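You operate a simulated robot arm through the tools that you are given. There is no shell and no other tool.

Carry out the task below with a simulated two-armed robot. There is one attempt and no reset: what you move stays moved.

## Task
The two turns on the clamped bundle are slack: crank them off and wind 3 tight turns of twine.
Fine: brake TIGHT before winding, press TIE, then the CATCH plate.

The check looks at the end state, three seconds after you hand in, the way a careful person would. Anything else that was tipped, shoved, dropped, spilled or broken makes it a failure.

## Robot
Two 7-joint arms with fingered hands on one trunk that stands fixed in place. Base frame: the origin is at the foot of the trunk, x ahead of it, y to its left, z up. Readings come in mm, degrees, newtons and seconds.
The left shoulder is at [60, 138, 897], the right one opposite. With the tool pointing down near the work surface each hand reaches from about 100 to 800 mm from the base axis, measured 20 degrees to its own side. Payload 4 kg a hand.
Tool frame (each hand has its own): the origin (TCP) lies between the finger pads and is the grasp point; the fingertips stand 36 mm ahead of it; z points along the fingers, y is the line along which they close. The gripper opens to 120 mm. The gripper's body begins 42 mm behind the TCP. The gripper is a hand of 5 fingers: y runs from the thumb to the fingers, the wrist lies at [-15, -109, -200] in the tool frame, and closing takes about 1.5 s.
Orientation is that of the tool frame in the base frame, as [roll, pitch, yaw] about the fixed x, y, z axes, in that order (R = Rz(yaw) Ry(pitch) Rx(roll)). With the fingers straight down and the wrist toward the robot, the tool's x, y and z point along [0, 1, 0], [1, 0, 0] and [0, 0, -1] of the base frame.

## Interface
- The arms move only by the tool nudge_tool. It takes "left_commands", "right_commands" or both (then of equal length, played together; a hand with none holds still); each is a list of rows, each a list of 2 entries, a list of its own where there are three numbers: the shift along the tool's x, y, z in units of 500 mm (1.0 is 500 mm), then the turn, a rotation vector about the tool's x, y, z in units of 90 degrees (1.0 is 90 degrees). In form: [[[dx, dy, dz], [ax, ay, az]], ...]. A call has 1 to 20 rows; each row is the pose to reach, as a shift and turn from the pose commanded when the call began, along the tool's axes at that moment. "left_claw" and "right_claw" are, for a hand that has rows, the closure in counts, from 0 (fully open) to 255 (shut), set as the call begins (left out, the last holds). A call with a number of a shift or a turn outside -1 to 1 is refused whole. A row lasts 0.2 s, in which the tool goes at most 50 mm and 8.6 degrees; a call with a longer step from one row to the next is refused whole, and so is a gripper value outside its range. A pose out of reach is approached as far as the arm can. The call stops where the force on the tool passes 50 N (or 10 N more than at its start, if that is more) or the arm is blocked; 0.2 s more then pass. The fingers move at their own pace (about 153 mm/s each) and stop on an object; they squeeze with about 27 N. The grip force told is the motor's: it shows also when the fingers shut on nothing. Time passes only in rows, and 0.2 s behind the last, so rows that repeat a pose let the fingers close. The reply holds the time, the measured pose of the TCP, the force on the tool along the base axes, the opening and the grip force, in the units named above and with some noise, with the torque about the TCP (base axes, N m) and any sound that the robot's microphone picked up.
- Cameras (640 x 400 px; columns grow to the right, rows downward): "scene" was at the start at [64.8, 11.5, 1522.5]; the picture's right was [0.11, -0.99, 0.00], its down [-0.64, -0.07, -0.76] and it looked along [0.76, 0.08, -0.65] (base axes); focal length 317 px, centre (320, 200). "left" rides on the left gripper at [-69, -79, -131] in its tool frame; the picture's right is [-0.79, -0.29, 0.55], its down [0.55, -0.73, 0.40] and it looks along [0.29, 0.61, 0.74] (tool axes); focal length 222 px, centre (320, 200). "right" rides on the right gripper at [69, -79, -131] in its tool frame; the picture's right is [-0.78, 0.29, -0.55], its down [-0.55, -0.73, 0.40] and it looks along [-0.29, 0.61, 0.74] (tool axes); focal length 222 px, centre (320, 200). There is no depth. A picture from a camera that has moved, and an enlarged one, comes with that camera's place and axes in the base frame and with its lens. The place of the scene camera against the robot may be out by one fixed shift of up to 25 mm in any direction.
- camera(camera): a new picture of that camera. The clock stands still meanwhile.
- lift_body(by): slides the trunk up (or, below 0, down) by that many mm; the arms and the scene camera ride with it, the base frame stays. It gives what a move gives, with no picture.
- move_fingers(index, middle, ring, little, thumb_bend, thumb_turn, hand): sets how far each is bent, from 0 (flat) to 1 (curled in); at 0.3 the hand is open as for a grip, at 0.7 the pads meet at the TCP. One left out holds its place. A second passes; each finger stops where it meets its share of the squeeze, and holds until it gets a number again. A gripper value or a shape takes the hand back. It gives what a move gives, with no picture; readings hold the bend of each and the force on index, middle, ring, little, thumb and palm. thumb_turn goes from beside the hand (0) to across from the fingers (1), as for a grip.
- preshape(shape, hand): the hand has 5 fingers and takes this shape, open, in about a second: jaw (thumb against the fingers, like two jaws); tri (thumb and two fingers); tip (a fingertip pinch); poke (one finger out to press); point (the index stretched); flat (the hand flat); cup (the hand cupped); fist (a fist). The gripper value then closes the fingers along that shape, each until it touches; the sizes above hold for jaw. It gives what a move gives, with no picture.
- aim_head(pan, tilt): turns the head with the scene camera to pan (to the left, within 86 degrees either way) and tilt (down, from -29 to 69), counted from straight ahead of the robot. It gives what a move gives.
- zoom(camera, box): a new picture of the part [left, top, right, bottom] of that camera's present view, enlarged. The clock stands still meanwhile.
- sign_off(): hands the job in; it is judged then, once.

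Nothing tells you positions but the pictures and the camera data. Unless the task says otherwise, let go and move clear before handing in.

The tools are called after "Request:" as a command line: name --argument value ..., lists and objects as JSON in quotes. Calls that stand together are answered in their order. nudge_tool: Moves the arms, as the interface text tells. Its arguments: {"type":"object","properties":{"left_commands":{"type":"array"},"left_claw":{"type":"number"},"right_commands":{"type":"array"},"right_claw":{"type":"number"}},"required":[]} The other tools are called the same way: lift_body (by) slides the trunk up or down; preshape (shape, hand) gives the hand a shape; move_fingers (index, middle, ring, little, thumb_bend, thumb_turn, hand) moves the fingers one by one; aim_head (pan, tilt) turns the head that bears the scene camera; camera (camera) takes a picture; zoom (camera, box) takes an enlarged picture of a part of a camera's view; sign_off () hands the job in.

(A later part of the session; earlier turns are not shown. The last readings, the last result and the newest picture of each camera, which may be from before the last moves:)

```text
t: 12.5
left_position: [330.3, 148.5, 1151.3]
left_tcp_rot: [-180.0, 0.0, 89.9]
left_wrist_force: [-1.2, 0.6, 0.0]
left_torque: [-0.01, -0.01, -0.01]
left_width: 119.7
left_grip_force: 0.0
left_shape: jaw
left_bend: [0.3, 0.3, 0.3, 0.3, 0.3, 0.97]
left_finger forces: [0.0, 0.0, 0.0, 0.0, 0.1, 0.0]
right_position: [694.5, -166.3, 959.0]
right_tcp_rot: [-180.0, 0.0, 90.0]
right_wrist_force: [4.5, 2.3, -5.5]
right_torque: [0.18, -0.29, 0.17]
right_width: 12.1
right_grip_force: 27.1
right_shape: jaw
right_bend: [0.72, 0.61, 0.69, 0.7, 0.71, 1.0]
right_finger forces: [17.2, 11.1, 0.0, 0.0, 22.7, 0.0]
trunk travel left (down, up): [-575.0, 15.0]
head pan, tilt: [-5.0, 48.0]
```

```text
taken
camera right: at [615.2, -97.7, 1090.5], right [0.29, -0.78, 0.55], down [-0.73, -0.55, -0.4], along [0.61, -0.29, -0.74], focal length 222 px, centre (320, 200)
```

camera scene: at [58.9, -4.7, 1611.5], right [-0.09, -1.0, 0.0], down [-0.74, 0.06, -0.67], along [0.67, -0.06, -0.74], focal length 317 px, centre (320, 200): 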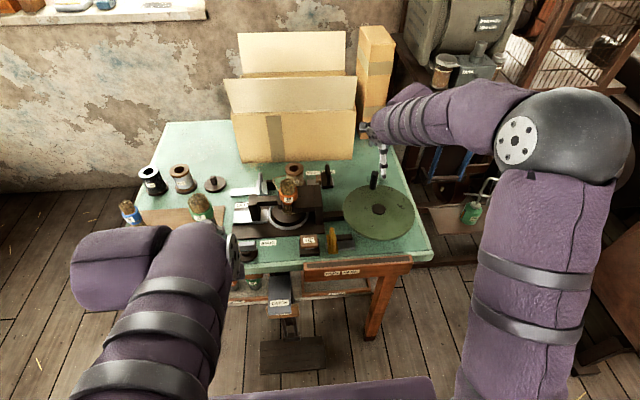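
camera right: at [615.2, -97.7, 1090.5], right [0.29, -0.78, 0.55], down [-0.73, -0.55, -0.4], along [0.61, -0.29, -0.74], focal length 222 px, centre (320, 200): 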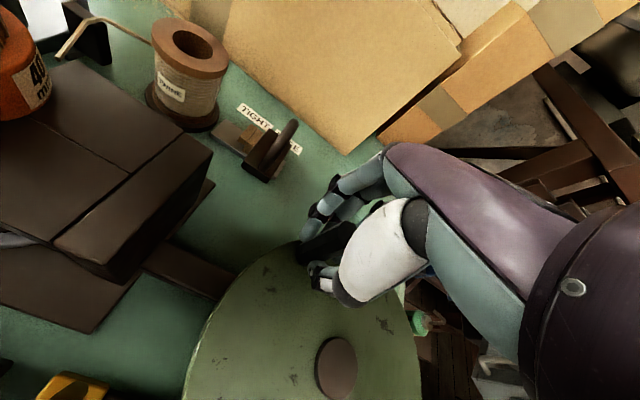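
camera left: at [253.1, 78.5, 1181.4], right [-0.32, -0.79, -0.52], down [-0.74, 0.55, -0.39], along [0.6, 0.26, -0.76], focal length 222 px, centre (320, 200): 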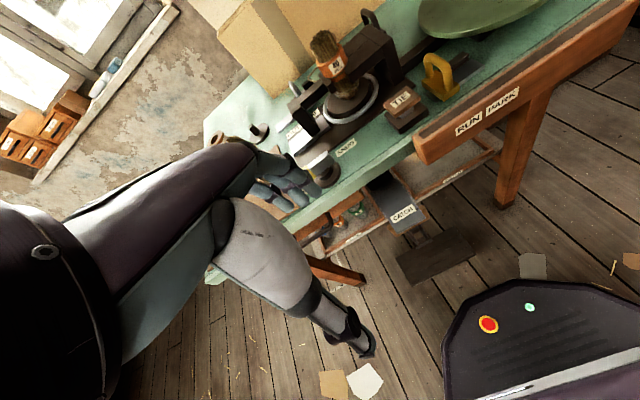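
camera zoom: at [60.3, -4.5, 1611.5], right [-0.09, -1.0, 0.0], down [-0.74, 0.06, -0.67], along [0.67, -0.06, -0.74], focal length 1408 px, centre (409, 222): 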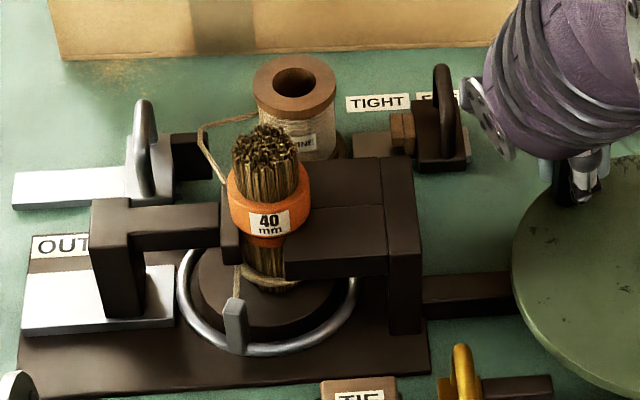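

The flyer post on the ring swung from behind the bundle to the front, roughly 130° for 45° of crank, so the drive looks about 3:1. I'll zoom in on the twine's lay to see whether this direction winds or unwinds.

Request:
zoom --camera "scene" --box '[280, 185, 320, 225]'

Request:
camera --camera "left"

```text
10.00 times, centred on (300, 205) of scene
camera zoom: at [60.3, -4.5, 1611.5], right [-0.09, -1.0, 0.0], down [-0.74, 0.06, -0.67], along [0.67, -0.06, -0.74], focal length 3167 px, centre (520, 150)
```

zoom: 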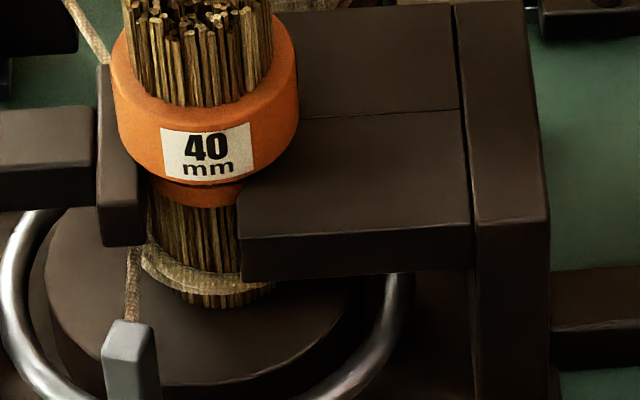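

```text
taken
camera left: at [251.1, 78.5, 1282.0], right [-0.29, -0.79, -0.55], down [-0.74, 0.55, -0.4], along [0.61, 0.29, -0.74], focal length 222 px, centre (320, 200)
```

left: 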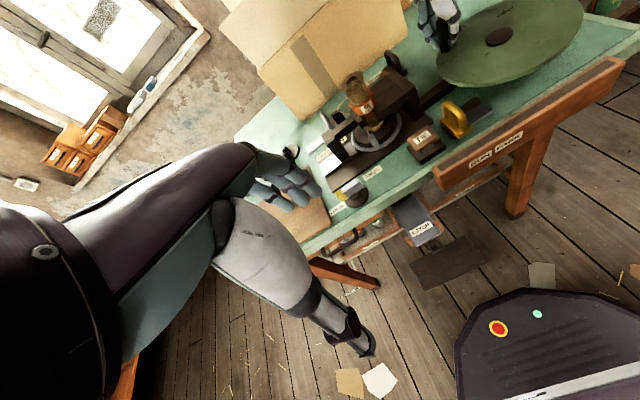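

The twine leaves the post to the left side of the bundle, which suggests counter-clockwise is the winding direction. I'll back up 15° to confirm which way the flyer really moves and the ratio.

Request:
nudge_tool --right_commands '[[[-0.0175, 0.0154, 0], [0, 0, 0]], [[-0.0369, 0.0283, 0], [0, 0, 0]], [[-0.0369, 0.0283, 0], [0, 0, 0]]]'

Request:
zoom --camera "scene" --box '[270, 170, 330, 235]'

Request:
zoom --camera "left" --box '[310, 40, 450, 170]'

```text
t: 13.3
left_position: [328.0, 147.9, 1151.3]
left_tcp_rot: [-180.0, -0.1, 89.9]
left_wrist_force: [0.4, -0.1, 0.2]
left_torque: [0.04, 0.02, 0.01]
left_width: 119.8
left_grip_force: 0.1
left_shape: jaw
left_bend: [0.3, 0.3, 0.3, 0.3, 0.3, 0.97]
left_finger forces: [0.0, 0.1, 0.1, 0.1, 0.0, 0.1]
right_position: [707.6, -187.4, 959.3]
right_tcp_rot: [-179.9, 0.0, 89.9]
right_wrist_force: [-1.1, -2.1, -1.5]
right_torque: [0.0, -0.1, 0.0]
right_width: 12.3
right_grip_force: 27.0
right_shape: jaw
right_bend: [0.72, 0.62, 0.69, 0.7, 0.71, 1.0]
right_finger forces: [16.5, 10.3, 0.0, 0.0, 24.4, 0.1]
trunk travel left (down, up): [-575.0, 15.0]
head pan, tilt: [-5.0, 48.0]
```

```text
6.15 times, centred on (300, 202) of scene
camera zoom: at [59.1, -4.7, 1611.6], right [-0.09, -1.0, 0.0], down [-0.74, 0.07, -0.67], along [0.67, -0.06, -0.74], focal length 1949 px, centre (443, 185)
```

zoom: 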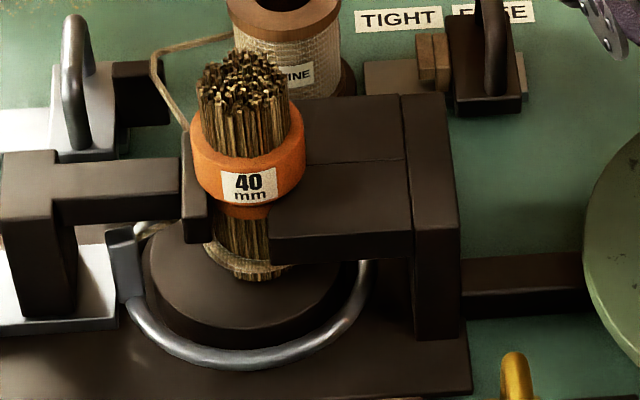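

```text
3.08 times, centred on (380, 105) of left
camera zoom: at [250.1, 78.2, 1282.2], right [-0.29, -0.79, -0.55], down [-0.73, 0.55, -0.4], along [0.61, 0.29, -0.74], focal length 684 px, centre (135, 492)
```

zoom: 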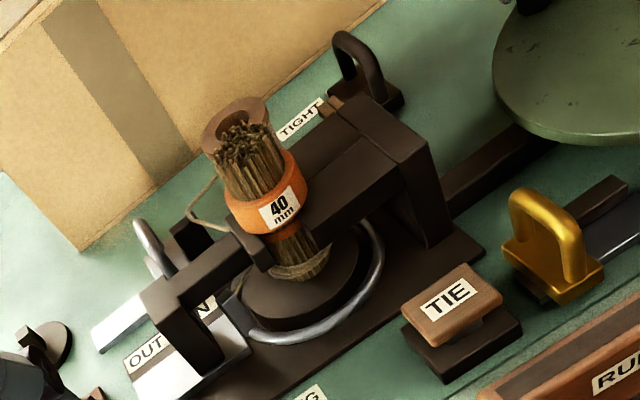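

Backing up moved the post clockwise from the front to the left side, so the flyer follows the crank and counter-clockwise winds; clockwise is the way off. I'll go on clockwise in steps to pin down the ratio.

Request:
nudge_tool --right_commands '[[[-0.0209, 0.0103, 0], [0, 0, 0]], [[-0.0429, 0.0178, 0], [0, 0, 0]], [[-0.0658, 0.0223, 0], [0, 0, 0]], [[-0.089, 0.0238, 0], [0, 0, 0]], [[-0.089, 0.0238, 0], [0, 0, 0]]]'

Request:
zoom --camera "scene" --box '[270, 170, 330, 235]'

Request:
zoom --camera "left" --box '[310, 40, 450, 170]'

Request:
zoom --camera "right" --box '[180, 150, 400, 330]'

```text
t: 14.5
left_position: [328.4, 148.7, 1152.2]
left_tcp_rot: [179.8, -0.1, 90.0]
left_wrist_force: [-0.3, 0.3, 0.1]
left_torque: [0.0, 0.01, 0.03]
left_width: 120.0
left_grip_force: 0.0
left_shape: jaw
left_bend: [0.3, 0.3, 0.3, 0.3, 0.3, 0.97]
left_finger forces: [0.0, 0.1, 0.1, 0.0, 0.0, 0.0]
right_position: [717.0, -231.1, 959.2]
right_tcp_rot: [-179.9, 0.0, 90.0]
right_wrist_force: [-8.1, 1.7, 0.9]
right_torque: [0.03, 0.21, -0.04]
right_width: 12.7
right_grip_force: 27.1
right_shape: jaw
right_bend: [0.61, 0.64, 0.69, 0.7, 0.71, 1.0]
right_finger forces: [15.6, 7.9, 0.0, 0.0, 27.6, 0.0]
trunk travel left (down, up): [-575.0, 15.0]
head pan, tilt: [-5.0, 48.0]
```

```text
6.15 times, centred on (300, 202) of scene
camera zoom: at [58.1, -4.4, 1611.6], right [-0.09, -1.0, 0.0], down [-0.74, 0.06, -0.67], along [0.67, -0.06, -0.74], focal length 1949 px, centre (443, 185)
```

zoom: 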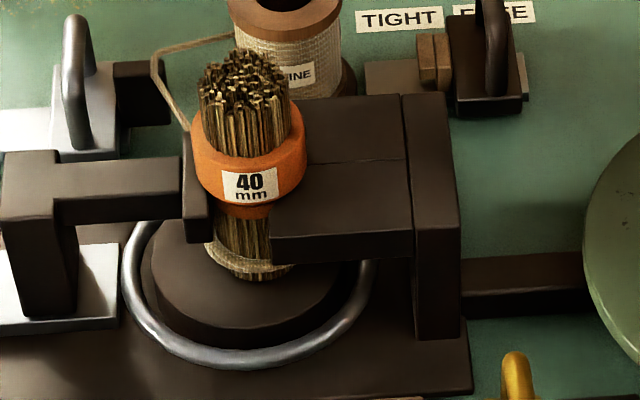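

```text
3.08 times, centred on (380, 105) of left
camera zoom: at [249.4, 78.5, 1282.3], right [-0.29, -0.79, -0.55], down [-0.73, 0.55, -0.4], along [0.61, 0.29, -0.74], focal length 684 px, centre (135, 492)
```

zoom: 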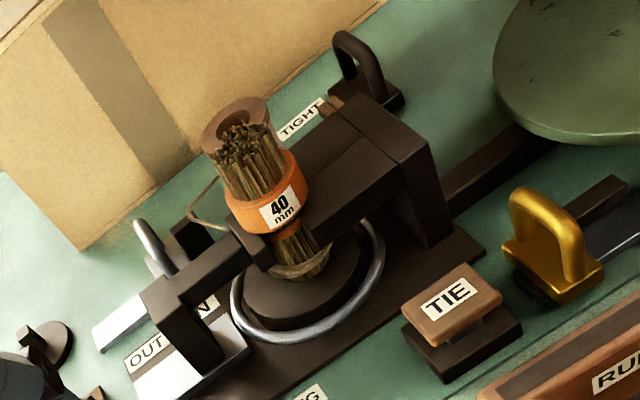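

```text
2.22 times, centred on (290, 240) of right
camera zoom: at [638.4, -161.0, 1090.9], right [0.29, -0.78, 0.55], down [-0.74, -0.55, -0.4], along [0.61, -0.29, -0.74], focal length 494 px, centre (387, 111)
```

zoom: 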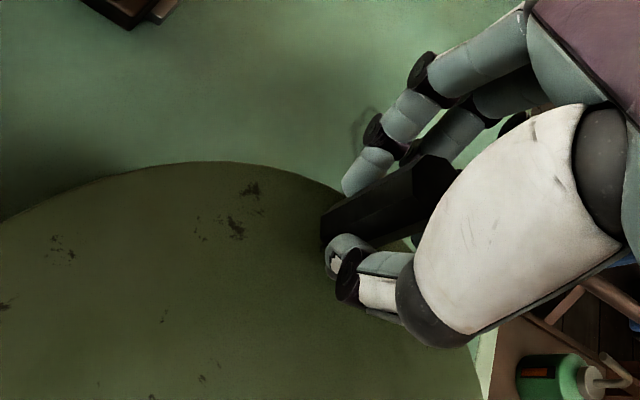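

The post is back behind the bundle. I want a proper top view of the flyer for counting, so I'll send the left hand back to its starting spot, where its camera saw the whole ring.

Request:
nudge_tool --left_commands '[[[-0.003, 0.07, -0.011], [0, 0, 0]], [[-0.006, 0.14, -0.022], [0, 0, 0]], [[-0.009, 0.21, -0.033], [0, 0, 0]], [[-0.012, 0.28, -0.044], [0, 0, 0]], [[-0.015, 0.35, -0.055], [0, 0, 0]], [[-0.018, 0.42, -0.066], [0, 0, 0]], [[-0.021, 0.49, -0.077], [0, 0, 0]], [[-0.024, 0.56, -0.088], [0, 0, 0]], [[-0.028, 0.63, -0.1], [0, 0, 0]], [[-0.028, 0.63, -0.1], [0, 0, 0]]]'

Request:
zoom --camera "left" --box '[400, 150, 540, 320]'

Request:
camera --camera "scene"

```text
t: 16.7
left_position: [645.0, 133.7, 1201.9]
left_tcp_rot: [-180.0, 0.0, 90.1]
left_wrist_force: [0.6, -0.2, -0.8]
left_torque: [0.02, -0.02, 0.0]
left_width: 120.1
left_grip_force: 0.1
left_shape: jaw
left_bend: [0.3, 0.3, 0.3, 0.3, 0.3, 0.97]
left_finger forces: [0.0, 0.0, 0.0, 0.0, 0.0, 0.1]
right_position: [718.3, -230.3, 960.2]
right_tcp_rot: [180.0, 0.0, 89.9]
right_wrist_force: [-8.6, 0.9, -1.2]
right_torque: [-0.01, 0.27, -0.02]
right_width: 12.6
right_grip_force: 26.4
right_shape: jaw
right_bend: [0.61, 0.65, 0.69, 0.7, 0.71, 1.0]
right_finger forces: [14.2, 8.1, 0.1, 0.0, 26.4, 0.0]
trunk travel left (down, up): [-575.0, 15.0]
head pan, tilt: [-5.0, 48.0]
```

```text
2.35 times, centred on (470, 235) of left
camera zoom: at [566.5, 63.3, 1332.1], right [-0.29, -0.79, -0.55], down [-0.73, 0.55, -0.4], along [0.61, 0.29, -0.74], focal length 523 px, centre (-33, 118)
```

zoom: 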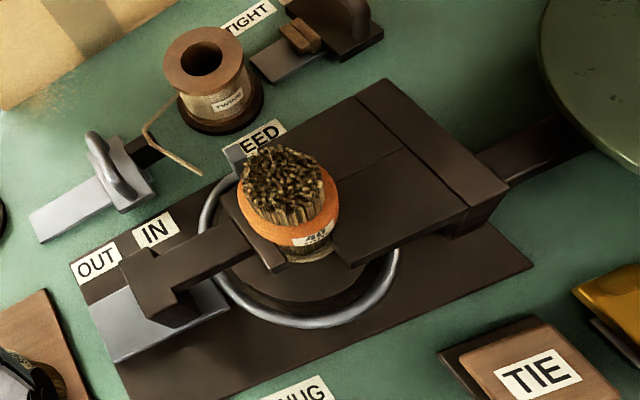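

```text
taken
camera scene: at [58.6, -4.6, 1611.6], right [-0.09, -1.0, 0.0], down [-0.74, 0.06, -0.67], along [0.67, -0.06, -0.74], focal length 317 px, centre (320, 200)
```

scene: 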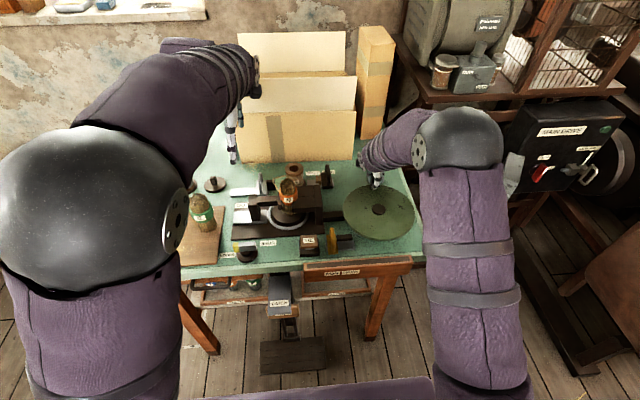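

From above, the post sits at the FEED mark (home). Now I'll crank clockwise 60° with the brake still FREE and look at the flyer and twine again.

Request:
nudge_tool --right_commands '[[[-0.0309, -0.0027, 0], [0, 0, 0]], [[-0.0609, -0.0107, 0], [0, 0, 0]], [[-0.089, -0.0238, 0], [0, 0, 0]], [[-0.1144, -0.0416, 0], [0, 0, 0]], [[-0.1364, -0.0636, 0], [0, 0, 0]], [[-0.1542, -0.089, 0], [0, 0, 0]], [[-0.1542, -0.089, 0], [0, 0, 0]]]'

Request:
zoom --camera "left" --box '[400, 150, 540, 320]'

Request:
zoom --camera "scene" --box '[270, 170, 330, 235]'

Request:
zoom --camera "scene" --box '[330, 150, 440, 260]'

```text
t: 18.3
left_position: [646.2, 131.9, 1201.4]
left_tcp_rot: [180.0, 0.0, 89.9]
left_wrist_force: [0.3, 0.6, -0.9]
left_torque: [-0.02, 0.02, 0.02]
left_width: 120.0
left_grip_force: 0.1
left_shape: jaw
left_bend: [0.3, 0.3, 0.3, 0.3, 0.3, 0.97]
left_finger forces: [0.0, 0.0, 0.0, 0.1, 0.0, 0.0]
right_position: [677.0, -308.6, 959.1]
right_tcp_rot: [180.0, 0.0, 89.9]
right_wrist_force: [4.8, -3.1, -4.9]
right_torque: [-0.17, -0.17, -0.14]
right_width: 10.6
right_grip_force: 27.3
right_shape: jaw
right_bend: [0.58, 0.72, 0.69, 0.7, 0.73, 0.96]
right_finger forces: [18.0, 8.8, 0.0, 0.0, 23.4, 0.1]
trunk travel left (down, up): [-575.0, 15.0]
head pan, tilt: [-5.0, 48.0]
```

```text
2.35 times, centred on (470, 235) of left
camera zoom: at [567.6, 62.6, 1331.6], right [-0.29, -0.78, -0.55], down [-0.73, 0.55, -0.4], along [0.61, 0.29, -0.74], focal length 523 px, centre (-33, 118)
```

zoom: 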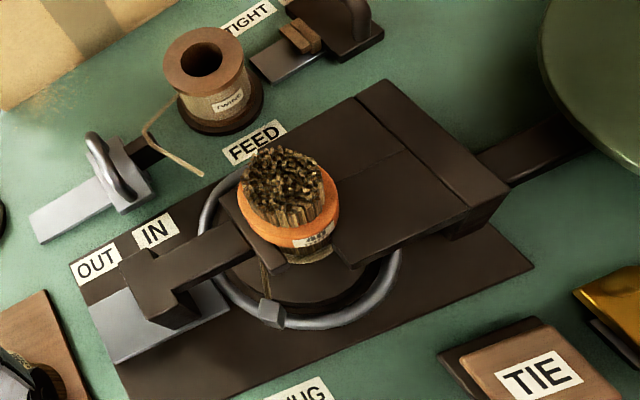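

```text
6.15 times, centred on (300, 202) of scene
camera zoom: at [60.3, -5.2, 1611.6], right [-0.09, -1.0, 0.0], down [-0.74, 0.07, -0.67], along [0.67, -0.06, -0.74], focal length 1949 px, centre (443, 185)
```

zoom: 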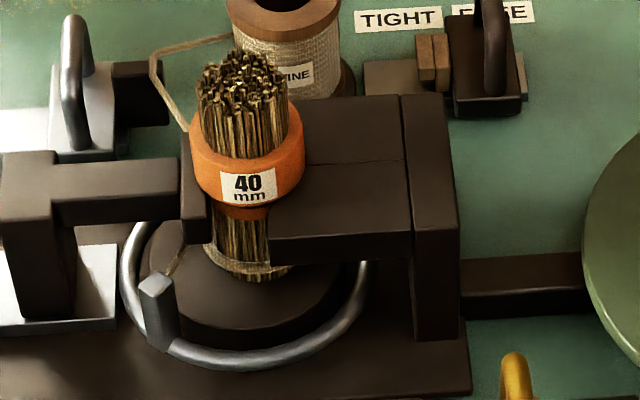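

```text
3.64 times, centred on (385, 205) of scene
camera zoom: at [60.3, -5.2, 1611.6], right [-0.09, -1.0, 0.0], down [-0.74, 0.07, -0.67], along [0.67, -0.06, -0.74], focal length 1152 px, centre (84, 182)
```

zoom: 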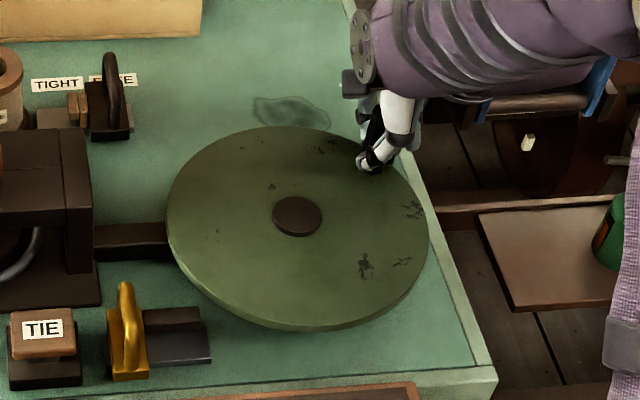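

The post has swung about 230° for 58° of crank, so the ratio is 4:1. That makes one turn of twine 90° of crank: two turns off is 180° clockwise and three on is 270° back. I'll go on clockwise to 150° and check.

Request:
nudge_tool --right_commands '[[[-0.0131, -0.0281, 0], [0, 0, 0]], [[-0.0211, -0.0581, 0], [0, 0, 0]], [[-0.0238, -0.089, 0], [0, 0, 0]], [[-0.0211, -0.1199, 0], [0, 0, 0]], [[-0.0131, -0.1499, 0], [0, 0, 0]], [[0, -0.178, 0], [0, 0, 0]], [[0.0178, -0.2034, 0], [0, 0, 0]], [[0.0398, -0.2254, 0], [0, 0, 0]], [[0.0652, -0.2432, 0], [0, 0, 0]], [[0.0652, -0.2432, 0], [0, 0, 0]]]'

Request:
zoom --camera "left" --box '[400, 150, 540, 320]'

Request:
zoom --camera "scene" --box '[270, 170, 330, 235]'

Request:
zoom --camera "scene" --box '[330, 150, 440, 260]'

```text
t: 20.5
left_position: [646.4, 131.8, 1201.9]
left_tcp_rot: [180.0, -0.1, 90.0]
left_wrist_force: [-0.8, -0.2, -0.8]
left_torque: [-0.01, 0.01, -0.02]
left_width: 119.9
left_grip_force: 0.0
left_shape: jaw
left_bend: [0.3, 0.3, 0.3, 0.3, 0.3, 0.97]
left_finger forces: [0.0, 0.0, 0.0, 0.0, 0.0, 0.1]
right_position: [548.6, -275.1, 956.1]
right_tcp_rot: [-179.6, -0.1, 90.0]
right_wrist_force: [-13.9, -11.6, -27.4]
right_torque: [-0.66, 0.11, -0.36]
right_width: 4.6
right_grip_force: 27.2
right_shape: jaw
right_bend: [0.61, 0.72, 0.69, 0.7, 0.77, 0.93]
right_finger forces: [13.7, 35.5, 0.0, 0.0, 32.8, 0.1]
trunk travel left (down, up): [-575.0, 15.0]
head pan, tilt: [-5.0, 48.0]
```

```text
2.35 times, centred on (470, 235) of left
camera zoom: at [566.9, 61.2, 1331.8], right [-0.29, -0.78, -0.55], down [-0.73, 0.55, -0.4], along [0.61, 0.29, -0.74], focal length 523 px, centre (-33, 118)
```

zoom: 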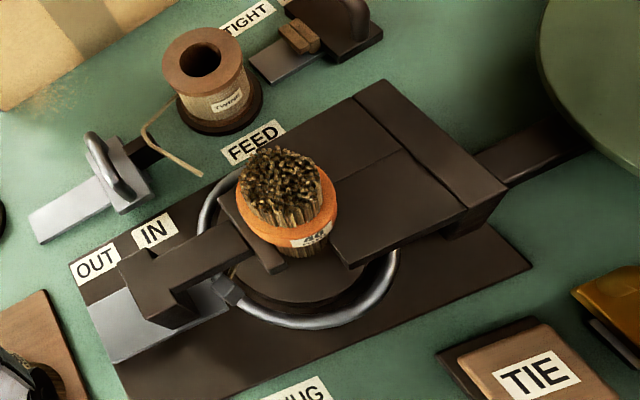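

```text
6.15 times, centred on (300, 202) of scene
camera zoom: at [59.4, -7.2, 1611.4], right [-0.09, -1.0, 0.0], down [-0.74, 0.07, -0.67], along [0.67, -0.06, -0.74], focal length 1949 px, centre (443, 185)
```

zoom: 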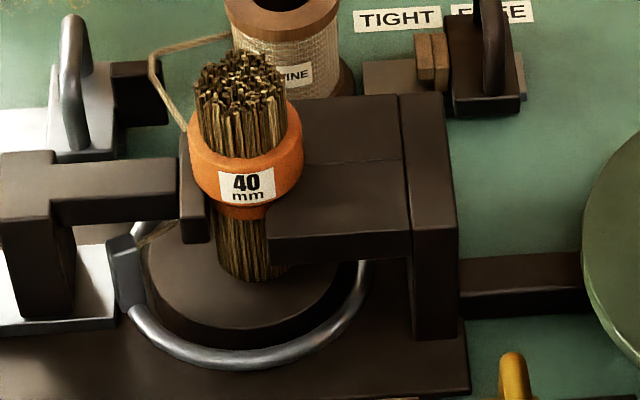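

```text
3.64 times, centred on (385, 205) of scene
camera zoom: at [59.4, -7.2, 1611.4], right [-0.09, -1.0, 0.0], down [-0.74, 0.07, -0.67], along [0.67, -0.06, -0.74], focal length 1152 px, centre (84, 182)
```

zoom: 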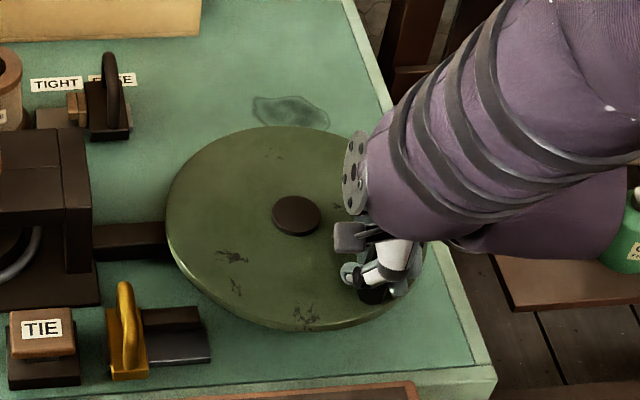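

The front of the bundle now shows no twine crossing, and the post is on the left at about 105°. The knob has twisted in my grip and loaded the wrist (27 N down), so I'll open slightly, check, and re-grip before the last 30°.

Request:
nudge_tool --right_commands '[[[0, 0, 0], [0, 0, 0]], [[0, 0, 0], [0, 0, 0]], [[0, 0, 0], [0, 0, 0]], [[0, 0, 0], [0, 0, 0]]]' --right_claw 130

Request:
zoom --camera "right" --box '[180, 120, 400, 330]'

Request:
zoom --camera "left" --box '[400, 150, 540, 320]'

```text
t: 21.5
left_position: [646.3, 133.3, 1201.6]
left_tcp_rot: [180.0, 0.0, 90.0]
left_wrist_force: [0.8, 0.2, -0.1]
left_torque: [-0.02, 0.03, 0.02]
left_width: 119.7
left_grip_force: 0.1
left_shape: jaw
left_bend: [0.3, 0.3, 0.3, 0.3, 0.3, 0.97]
left_finger forces: [0.1, 0.0, 0.0, 0.1, 0.0, 0.0]
right_position: [552.5, -273.5, 957.9]
right_tcp_rot: [179.9, 0.0, 90.0]
right_wrist_force: [0.3, -0.6, 0.6]
right_torque: [0.03, 0.01, -0.04]
right_width: 58.7
right_grip_force: 0.0
right_shape: jaw
right_bend: [0.42, 0.46, 0.45, 0.69, 0.57, 1.0]
right_finger forces: [0.0, 0.1, 0.1, 0.1, 0.1, 0.0]
trunk travel left (down, up): [-575.0, 15.0]
head pan, tilt: [-5.0, 48.0]
```

```text
1.90 times, centred on (290, 225) of right
camera zoom: at [471.8, -203.9, 1090.1], right [0.29, -0.78, 0.55], down [-0.73, -0.55, -0.4], along [0.61, -0.29, -0.74], focal length 423 px, centre (377, 152)
```

zoom: 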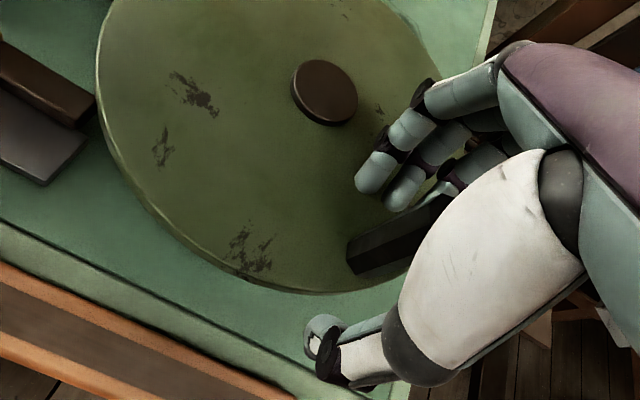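

```text
2.35 times, centred on (470, 235) of left
camera zoom: at [566.8, 63.2, 1332.0], right [-0.29, -0.79, -0.55], down [-0.73, 0.55, -0.4], along [0.61, 0.29, -0.74], focal length 523 px, centre (-33, 118)
```

zoom: 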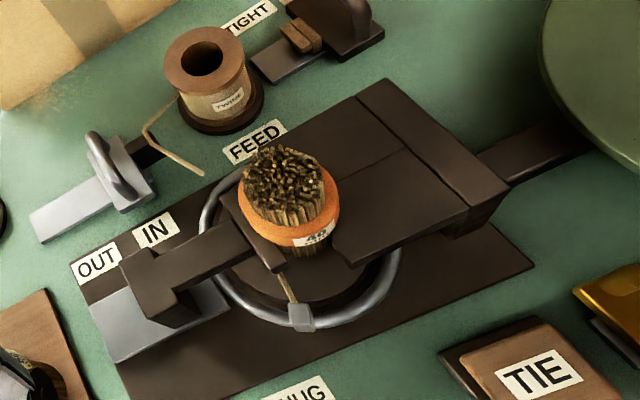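

Letting go let the knob drift back: it now sits near [560, -288], about -140°, and the flyer post is at the front. I'll re-centre the open hand on the knob and re-grip, and remember to check positions after each release.

Request:
nudge_tool --right_commands '[[[0, 0, 0], [0, 0, 0]], [[0, 0, 0], [0, 0, 0]], [[-0.015, 0.008, 0], [0, 0, 0]], [[-0.029, 0.015, 0], [0, 0, 0]], [[-0.029, 0.015, 0], [0, 0, 0]]]' --right_claw 60

Request:
zoom --camera "right" --box '[180, 120, 400, 330]'

Request:
zoom --camera "scene" --box '[270, 150, 430, 260]'

```text
t: 22.7
left_position: [646.0, 132.0, 1202.0]
left_tcp_rot: [180.0, 0.0, 90.0]
left_wrist_force: [-0.2, 0.2, 0.1]
left_torque: [0.03, -0.01, 0.04]
left_width: 119.9
left_grip_force: 0.1
left_shape: jaw
left_bend: [0.3, 0.3, 0.3, 0.3, 0.3, 0.97]
left_finger forces: [0.0, 0.1, 0.0, 0.1, 0.0, 0.1]
right_position: [557.8, -288.6, 959.5]
right_tcp_rot: [-180.0, 0.0, 90.0]
right_wrist_force: [-0.4, 0.7, -0.1]
right_torque: [0.04, 0.0, 0.01]
right_width: 91.5
right_grip_force: 0.1
right_shape: jaw
right_bend: [0.33, 0.36, 0.35, 0.54, 0.39, 0.99]
right_finger forces: [0.1, 0.1, 0.1, 0.0, 0.0, 0.0]
trunk travel left (down, up): [-575.0, 15.0]
head pan, tilt: [-5.0, 48.0]
```

```text
1.90 times, centred on (290, 225) of right
camera zoom: at [478.8, -219.5, 1090.6], right [0.29, -0.78, 0.55], down [-0.73, -0.55, -0.4], along [0.61, -0.29, -0.74], focal length 423 px, centre (377, 152)
```

zoom: 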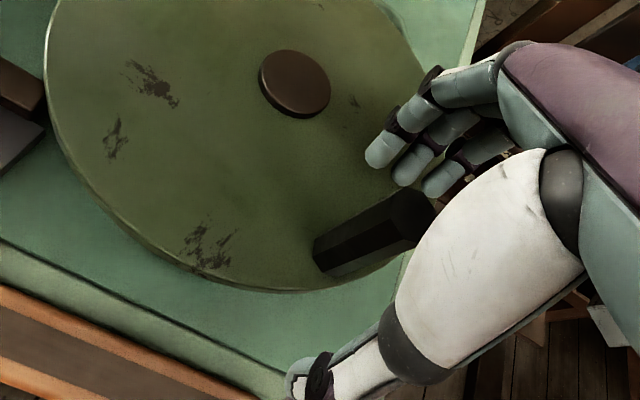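

```text
3.64 times, centred on (350, 205) of scene
camera zoom: at [59.1, -4.6, 1611.6], right [-0.09, -1.0, 0.0], down [-0.74, 0.06, -0.67], along [0.67, -0.06, -0.74], focal length 1152 px, centre (211, 182)
```

zoom: 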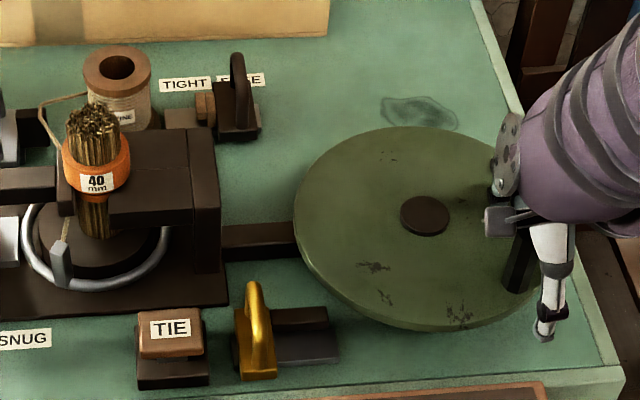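

The knob is centred in the open hand at about -142°. I'll close and crank the remaining arc clockwise to -180°, then look.

Request:
nudge_tool --right_commands '[[[0, 0, 0], [0, 0, 0]], [[0, 0, 0], [0, 0, 0]], [[0, 0, 0], [0, 0, 0]], [[0, 0, 0], [0, 0, 0]], [[0, 0, 0], [0, 0, 0]], [[0, 0, 0], [0, 0, 0]], [[0.0206, -0.0139, 0], [0, 0, 0]], [[0.0487, -0.027, 0], [0, 0, 0]], [[0.0787, -0.035, 0], [0, 0, 0]], [[0.1096, -0.0377, 0], [0, 0, 0]], [[0.1096, -0.0377, 0], [0, 0, 0]]]' --right_claw 255

Request:
zoom --camera "left" --box '[400, 150, 540, 320]'

Request:
zoom --camera "scene" --box '[270, 150, 430, 260]'

Request:
zoom --camera "right" --box '[180, 120, 400, 330]'

```text
t: 25.1
left_position: [644.8, 131.9, 1202.3]
left_tcp_rot: [179.9, -0.1, 90.0]
left_wrist_force: [0.5, 0.7, -0.6]
left_torque: [0.0, 0.01, 0.05]
left_width: 119.9
left_grip_force: 0.2
left_shape: jaw
left_bend: [0.3, 0.3, 0.3, 0.3, 0.3, 0.97]
left_finger forces: [0.0, 0.0, 0.1, 0.0, 0.0, 0.1]
right_position: [539.5, -234.4, 958.3]
right_tcp_rot: [179.9, 0.0, 90.0]
right_wrist_force: [-12.7, -3.6, 3.8]
right_torque: [-0.09, 0.41, -0.14]
right_width: 11.2
right_grip_force: 27.3
right_shape: jaw
right_bend: [0.61, 0.71, 0.7, 0.7, 0.71, 0.98]
right_finger forces: [16.1, 0.6, 0.0, 0.1, 28.4, 0.0]
trunk travel left (down, up): [-575.0, 15.0]
head pan, tilt: [-5.0, 48.0]
```

```text
2.35 times, centred on (470, 235) of left
camera zoom: at [565.0, 62.9, 1332.7], right [-0.29, -0.78, -0.55], down [-0.73, 0.55, -0.4], along [0.61, 0.29, -0.74], focal length 523 px, centre (-33, 118)
```

zoom: 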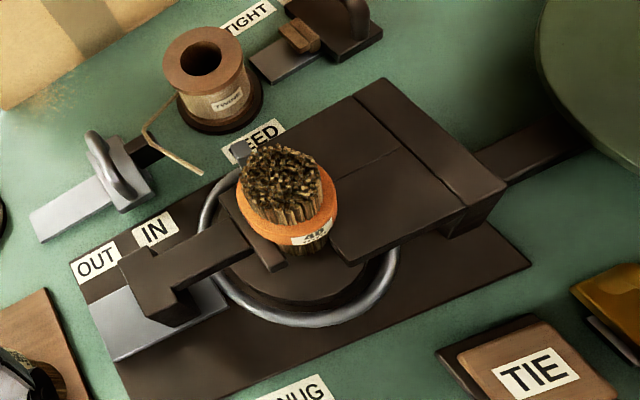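

```text
3.64 times, centred on (350, 205) of scene
camera zoom: at [57.1, -5.0, 1611.6], right [-0.09, -1.0, 0.0], down [-0.74, 0.07, -0.67], along [0.67, -0.06, -0.74], focal length 1152 px, centre (211, 182)
```

zoom: 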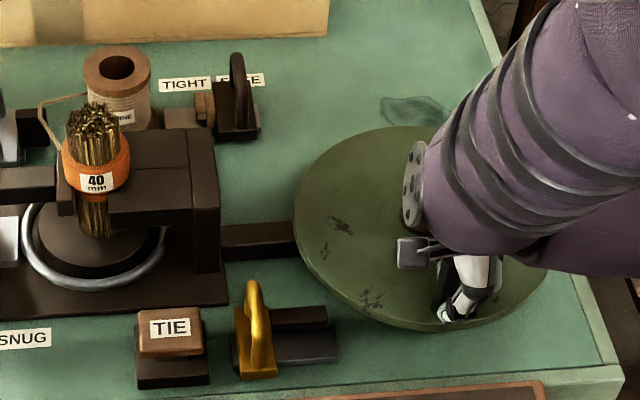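

```text
1.90 times, centred on (290, 225) of right
camera zoom: at [459.9, -164.5, 1090.0], right [0.29, -0.79, 0.55], down [-0.73, -0.55, -0.4], along [0.61, -0.29, -0.74], focal length 423 px, centre (377, 152)
```

zoom: 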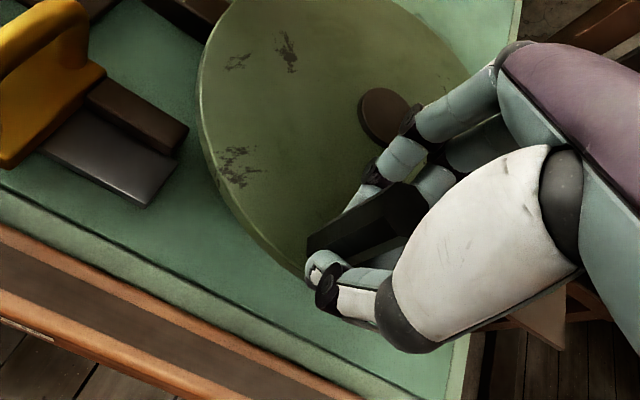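

The post is back over FEED and no twine crosses the bundle, so both slack turns look off. I'll add about 3° more to be sure, then open gently and check whether anything creeps.

Request:
nudge_tool --right_commands '[[[0.005, 0, 0], [0, 0, 0]], [[0.01, 0.0003, 0], [0, 0, 0]], [[0.01, 0.0003, 0], [0, 0, 0]]]'

Request:
zoom --camera "left" --box '[430, 180, 500, 260]'

Request:
nudge_tool --right_commands '[[[0.01, 0.0003, 0], [0, 0, 0]], [[0.01, 0.0003, 0], [0, 0, 0]], [[0.01, 0.0003, 0], [0, 0, 0]], [[0.01, 0.0003, 0], [0, 0, 0]], [[0.01, 0.0003, 0], [0, 0, 0]], [[0.01, 0.0003, 0], [0, 0, 0]]]' --right_claw 0

Request:
zoom --camera "left" --box '[430, 180, 500, 260]'

Request:
zoom --camera "right" --box '[180, 120, 400, 330]'

```text
t: 25.9
left_position: [645.5, 132.4, 1201.1]
left_tcp_rot: [180.0, 0.0, 90.0]
left_wrist_force: [-0.7, 0.2, 0.0]
left_torque: [-0.01, -0.01, 0.02]
left_width: 119.5
left_grip_force: 0.1
left_shape: jaw
left_bend: [0.3, 0.3, 0.3, 0.3, 0.3, 0.97]
left_finger forces: [0.0, 0.0, 0.1, 0.0, 0.0, 0.0]
right_position: [539.6, -229.7, 958.9]
right_tcp_rot: [180.0, 0.0, 90.0]
right_wrist_force: [-11.0, -2.7, -3.0]
right_torque: [-0.1, 0.35, -0.16]
right_width: 11.2
right_grip_force: 27.1
right_shape: jaw
right_bend: [0.61, 0.71, 0.7, 0.7, 0.71, 0.97]
right_finger forces: [16.9, 0.2, 0.0, 0.0, 27.3, 0.0]
trunk travel left (down, up): [-575.0, 15.0]
head pan, tilt: [-5.0, 48.0]
```

```text
5.00 times, centred on (465, 220) of left
camera zoom: at [565.7, 62.8, 1332.4], right [-0.29, -0.78, -0.55], down [-0.73, 0.55, -0.4], along [0.61, 0.29, -0.74], focal length 1111 px, centre (-405, 100)
```

zoom: 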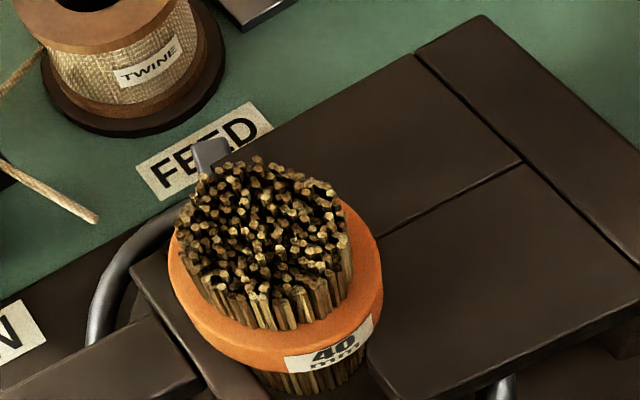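

```text
t: 27.3
left_position: [645.7, 132.8, 1200.6]
left_tcp_rot: [180.0, 0.0, 90.0]
left_wrist_force: [0.1, -0.2, -0.4]
left_torque: [0.0, 0.01, -0.01]
left_width: 120.0
left_grip_force: 0.1
left_shape: jaw
left_bend: [0.3, 0.3, 0.3, 0.3, 0.3, 0.97]
left_finger forces: [0.1, 0.1, 0.0, 0.0, 0.0, 0.1]
right_position: [540.6, -224.6, 958.8]
right_tcp_rot: [-180.0, 0.0, 90.0]
right_wrist_force: [-0.1, 0.1, 0.2]
right_torque: [-0.01, -0.04, -0.01]
right_width: 119.8
right_grip_force: 0.0
right_shape: jaw
right_bend: [0.3, 0.3, 0.3, 0.3, 0.3, 0.97]
right_finger forces: [0.0, 0.1, 0.0, 0.0, 0.0, 0.0]
trunk travel left (down, up): [-575.0, 15.0]
head pan, tilt: [-5.0, 48.0]
```

```text
5.00 times, centred on (465, 220) of left
camera zoom: at [566.6, 63.2, 1332.0], right [-0.29, -0.79, -0.55], down [-0.73, 0.55, -0.4], along [0.61, 0.29, -0.74], focal length 1111 px, centre (-405, 100)
```

zoom: 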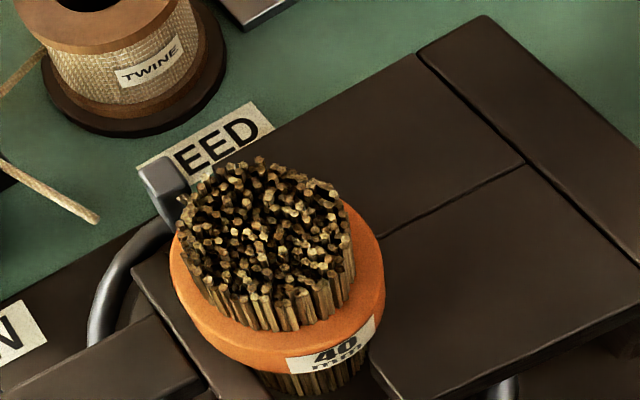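

```text
1.90 times, centred on (290, 225) of right
camera zoom: at [461.3, -154.9, 1090.1], right [0.29, -0.78, 0.55], down [-0.73, -0.55, -0.4], along [0.61, -0.29, -0.74], focal length 423 px, centre (377, 152)
```

zoom: 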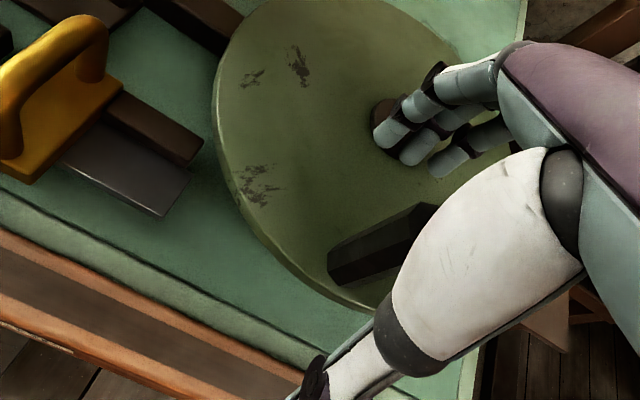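

After release the post settled exactly where it was at the start, and the knob is at [540, -230], which is 180° from its start. The two slack turns are off. Next I'll lift the right hand clear and shape it as a poke to push the brake.

Request:
nudge_tool --right_commands '[[[0, 0, -0.08], [0, 0, 0]], [[0, 0, -0.16], [0, 0, 0]], [[0, 0, -0.24], [0, 0, 0]], [[0, 0, -0.24], [0, 0, 0]]]'

Request:
preshape --hand "right" --shape "poke"

Request:
camera --camera "right"

Request:
zoom --camera "scene" --box '[300, 80, 460, 260]'

```text
t: 28.3
left_position: [647.5, 134.1, 1201.6]
left_tcp_rot: [-180.0, 0.0, 90.0]
left_wrist_force: [0.0, -0.2, -0.2]
left_torque: [0.03, 0.01, 0.02]
left_width: 119.5
left_grip_force: 0.0
left_shape: jaw
left_bend: [0.3, 0.3, 0.3, 0.3, 0.3, 0.97]
left_finger forces: [0.0, 0.0, 0.1, 0.1, 0.0, 0.0]
right_position: [542.5, -224.3, 1077.4]
right_tcp_rot: [-180.0, 0.0, 90.0]
right_wrist_force: [0.1, 0.5, -0.4]
right_torque: [0.02, -0.01, -0.02]
right_width: 119.3
right_grip_force: 0.1
right_shape: jaw
right_bend: [0.3, 0.3, 0.3, 0.3, 0.3, 0.97]
right_finger forces: [0.1, 0.0, 0.0, 0.1, 0.0, 0.0]
trunk travel left (down, up): [-575.0, 15.0]
head pan, tilt: [-5.0, 48.0]
```

```text
t: 29.2
left_position: [646.5, 134.0, 1200.6]
left_tcp_rot: [180.0, 0.0, 90.0]
left_wrist_force: [0.6, -0.5, -0.3]
left_torque: [0.02, 0.0, 0.01]
left_width: 119.6
left_grip_force: 0.1
left_shape: jaw
left_bend: [0.3, 0.3, 0.3, 0.3, 0.3, 0.97]
left_finger forces: [0.0, 0.0, 0.1, 0.0, 0.0, 0.0]
right_position: [542.5, -223.7, 1078.1]
right_tcp_rot: [179.9, -0.1, 90.0]
right_wrist_force: [-0.1, 0.0, 0.3]
right_torque: [0.0, -0.01, -0.02]
right_width: 0.0
right_grip_force: 0.1
right_shape: poke
right_bend: [0.7, 0.7, 0.99, 0.99, 1.0, 1.0]
right_finger forces: [0.0, 0.1, 0.0, 0.0, 0.1, 0.1]
trunk travel left (down, up): [-575.0, 15.0]
head pan, tilt: [-5.0, 48.0]
```

```text
taken
camera right: at [462.4, -155.0, 1209.2], right [0.29, -0.78, 0.55], down [-0.73, -0.55, -0.4], along [0.61, -0.29, -0.74], focal length 222 px, centre (320, 200)
```

right: 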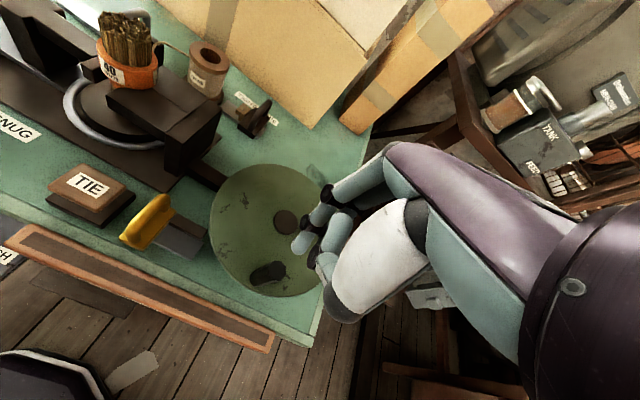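

```text
2.22 times, centred on (380, 170) of scene
camera zoom: at [59.1, -4.6, 1611.6], right [-0.09, -1.0, 0.0], down [-0.74, 0.06, -0.67], along [0.67, -0.06, -0.74], focal length 704 px, centre (187, 267)
```

zoom: 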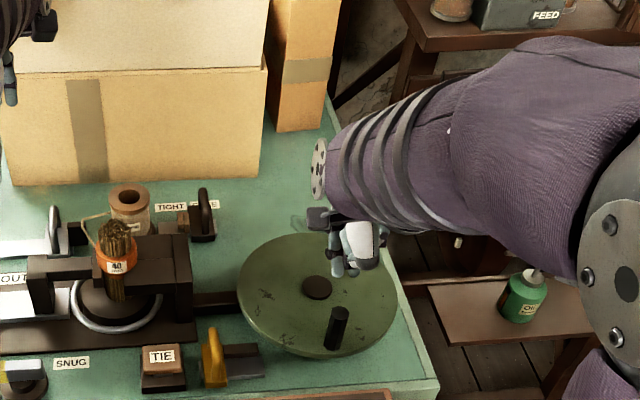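

In poke shape the index and middle tips sit together at the grasp point. I'll move to the right of the brake handle at a safe height, around [803, -145, 1040], and check the view there.

Request:
nudge_tool --right_commands '[[[0.0226, 0.0746, 0.011], [0, 0, 0]], [[0.0451, 0.149, 0.022], [0, 0, 0]], [[0.0677, 0.224, 0.033], [0, 0, 0]], [[0.09, 0.298, 0.044], [0, 0, 0]], [[0.113, 0.373, 0.055], [0, 0, 0]], [[0.135, 0.447, 0.066], [0, 0, 0]], [[0.158, 0.522, 0.076], [0, 0, 0]], [[0.158, 0.522, 0.076], [0, 0, 0]]]'

Request:
camera --camera "right"

Request:
zoom --camera "left" --box '[400, 80, 640, 300]'

Request:
zoom --camera "scene" --box '[270, 80, 430, 240]'

```text
t: 31.0
left_position: [645.6, 132.9, 1201.0]
left_tcp_rot: [180.0, -0.1, 90.0]
left_wrist_force: [0.9, -0.9, 0.4]
left_torque: [-0.02, -0.02, -0.01]
left_width: 119.9
left_grip_force: 0.0
left_shape: jaw
left_bend: [0.3, 0.3, 0.3, 0.3, 0.3, 0.97]
left_finger forces: [0.0, 0.0, 0.1, 0.1, 0.0, 0.1]
right_position: [801.7, -146.0, 1041.3]
right_tcp_rot: [-180.0, 0.0, 90.0]
right_wrist_force: [-0.1, 0.6, -0.4]
right_torque: [0.0, -0.02, -0.02]
right_width: 0.0
right_grip_force: 0.1
right_shape: poke
right_bend: [0.7, 0.7, 0.99, 0.99, 1.0, 1.0]
right_finger forces: [0.0, 0.1, 0.0, 0.1, 0.1, 0.1]
trunk travel left (down, up): [-575.0, 15.0]
head pan, tilt: [-5.0, 48.0]
```

```text
taken
camera right: at [722.5, -76.1, 1173.7], right [0.29, -0.79, 0.55], down [-0.73, -0.55, -0.4], along [0.61, -0.29, -0.74], focal length 222 px, centre (320, 200)
```

right: 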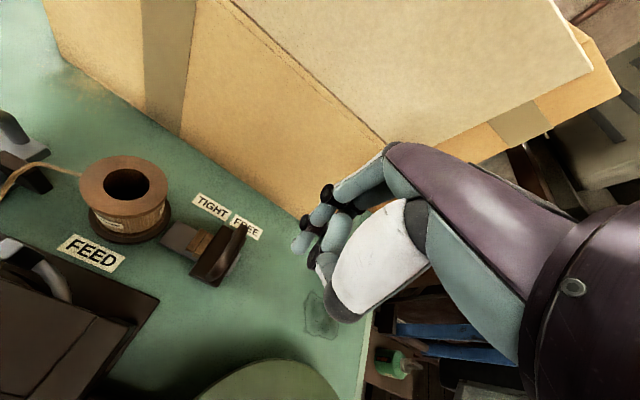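

```text
1.82 times, centred on (520, 190) of left
camera zoom: at [565.8, 63.2, 1332.4], right [-0.29, -0.79, -0.55], down [-0.73, 0.55, -0.4], along [0.61, 0.29, -0.74], focal length 404 px, centre (-44, 218)
```

zoom: 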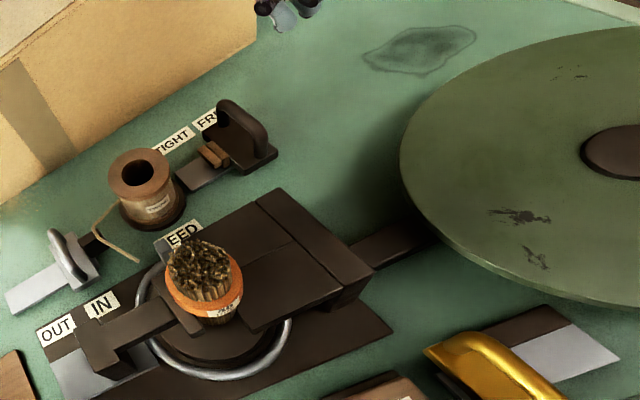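

```text
2.50 times, centred on (350, 160) of scene
camera zoom: at [58.1, -4.6, 1611.7], right [-0.09, -1.0, 0.0], down [-0.74, 0.06, -0.67], along [0.67, -0.06, -0.74], focal length 792 px, centre (245, 300)
```

zoom: 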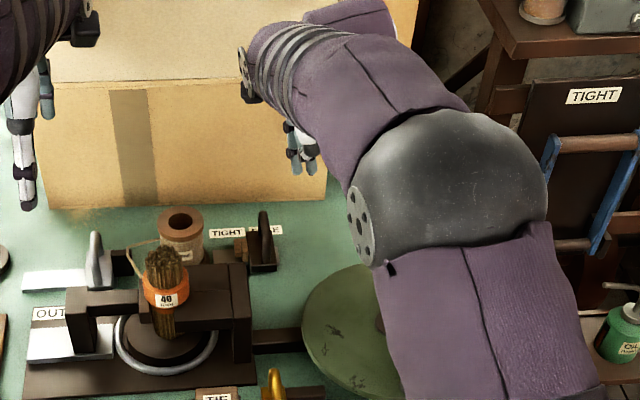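

I reached the spot with no strain. I'll zoom in on the brake from here to refine its position before descending.

Request:
zoom --camera "right" --box '[140, 170, 340, 310]'

```text
2.86 times, centred on (240, 240) of right
camera zoom: at [722.5, -76.1, 1173.7], right [0.29, -0.79, 0.55], down [-0.73, -0.55, -0.4], along [0.61, -0.29, -0.74], focal length 635 px, centre (549, 86)
```

zoom: 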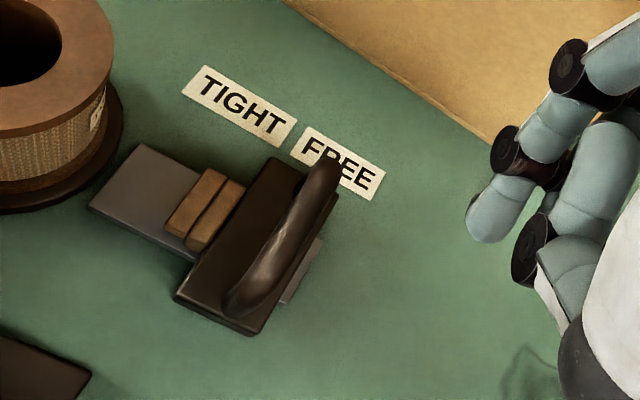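

The brake arch is at about [803, -99] with its top near z 920, and the block's right face is at y≈-111. I'll descend just to the right of it, then check.

Request:
nudge_tool --right_commands '[[[-0.012, 0, 0.06], [0, 0, 0]], [[-0.012, 0, 0.12], [0, 0, 0]], [[-0.012, 0, 0.18], [0, 0, 0]], [[-0.012, 0, 0.23], [0, 0, 0]], [[-0.012, 0, 0.23], [0, 0, 0]]]'

Request:
zoom --camera "right" --box '[140, 130, 400, 310]'

Request:
zoom --camera "left" --box '[400, 80, 640, 300]'

```text
t: 32.2
left_position: [645.9, 132.7, 1201.2]
left_tcp_rot: [-180.0, -0.1, 90.0]
left_wrist_force: [0.0, -0.1, 0.8]
left_torque: [0.01, 0.02, 0.0]
left_width: 119.7
left_grip_force: 0.2
left_shape: jaw
left_bend: [0.3, 0.3, 0.3, 0.3, 0.3, 0.97]
left_finger forces: [0.1, 0.1, 0.0, 0.1, 0.0, 0.0]
right_position: [802.3, -151.4, 927.4]
right_tcp_rot: [180.0, 0.0, 90.0]
right_wrist_force: [-0.7, 0.7, -0.9]
right_torque: [0.0, -0.02, 0.05]
right_width: 0.0
right_grip_force: 0.0
right_shape: poke
right_bend: [0.7, 0.7, 0.99, 0.99, 1.0, 1.0]
right_finger forces: [0.0, 0.0, 0.0, 0.0, 0.0, 0.0]
trunk travel left (down, up): [-575.0, 15.0]
head pan, tilt: [-5.0, 48.0]
```

```text
2.22 times, centred on (270, 220) of right
camera zoom: at [722.9, -82.9, 1058.1], right [0.29, -0.79, 0.55], down [-0.73, -0.55, -0.4], along [0.61, -0.29, -0.74], focal length 494 px, centre (431, 156)
```

zoom: 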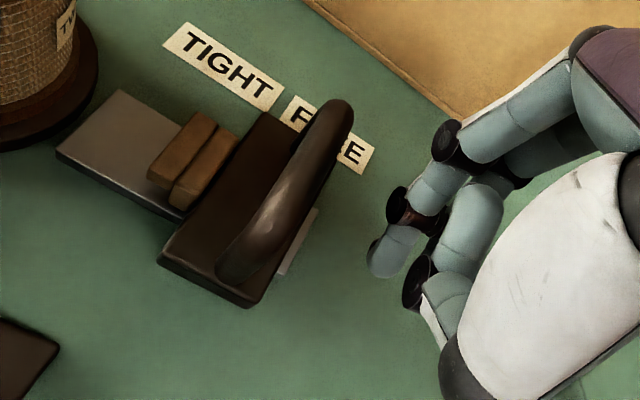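

```text
1.82 times, centred on (520, 190) of left
camera zoom: at [566.5, 63.2, 1332.1], right [-0.29, -0.79, -0.55], down [-0.73, 0.55, -0.4], along [0.61, 0.29, -0.74], focal length 404 px, centre (-44, 218)
```

zoom: 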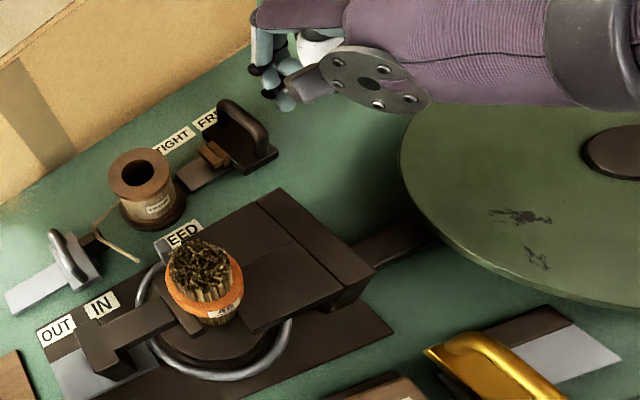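

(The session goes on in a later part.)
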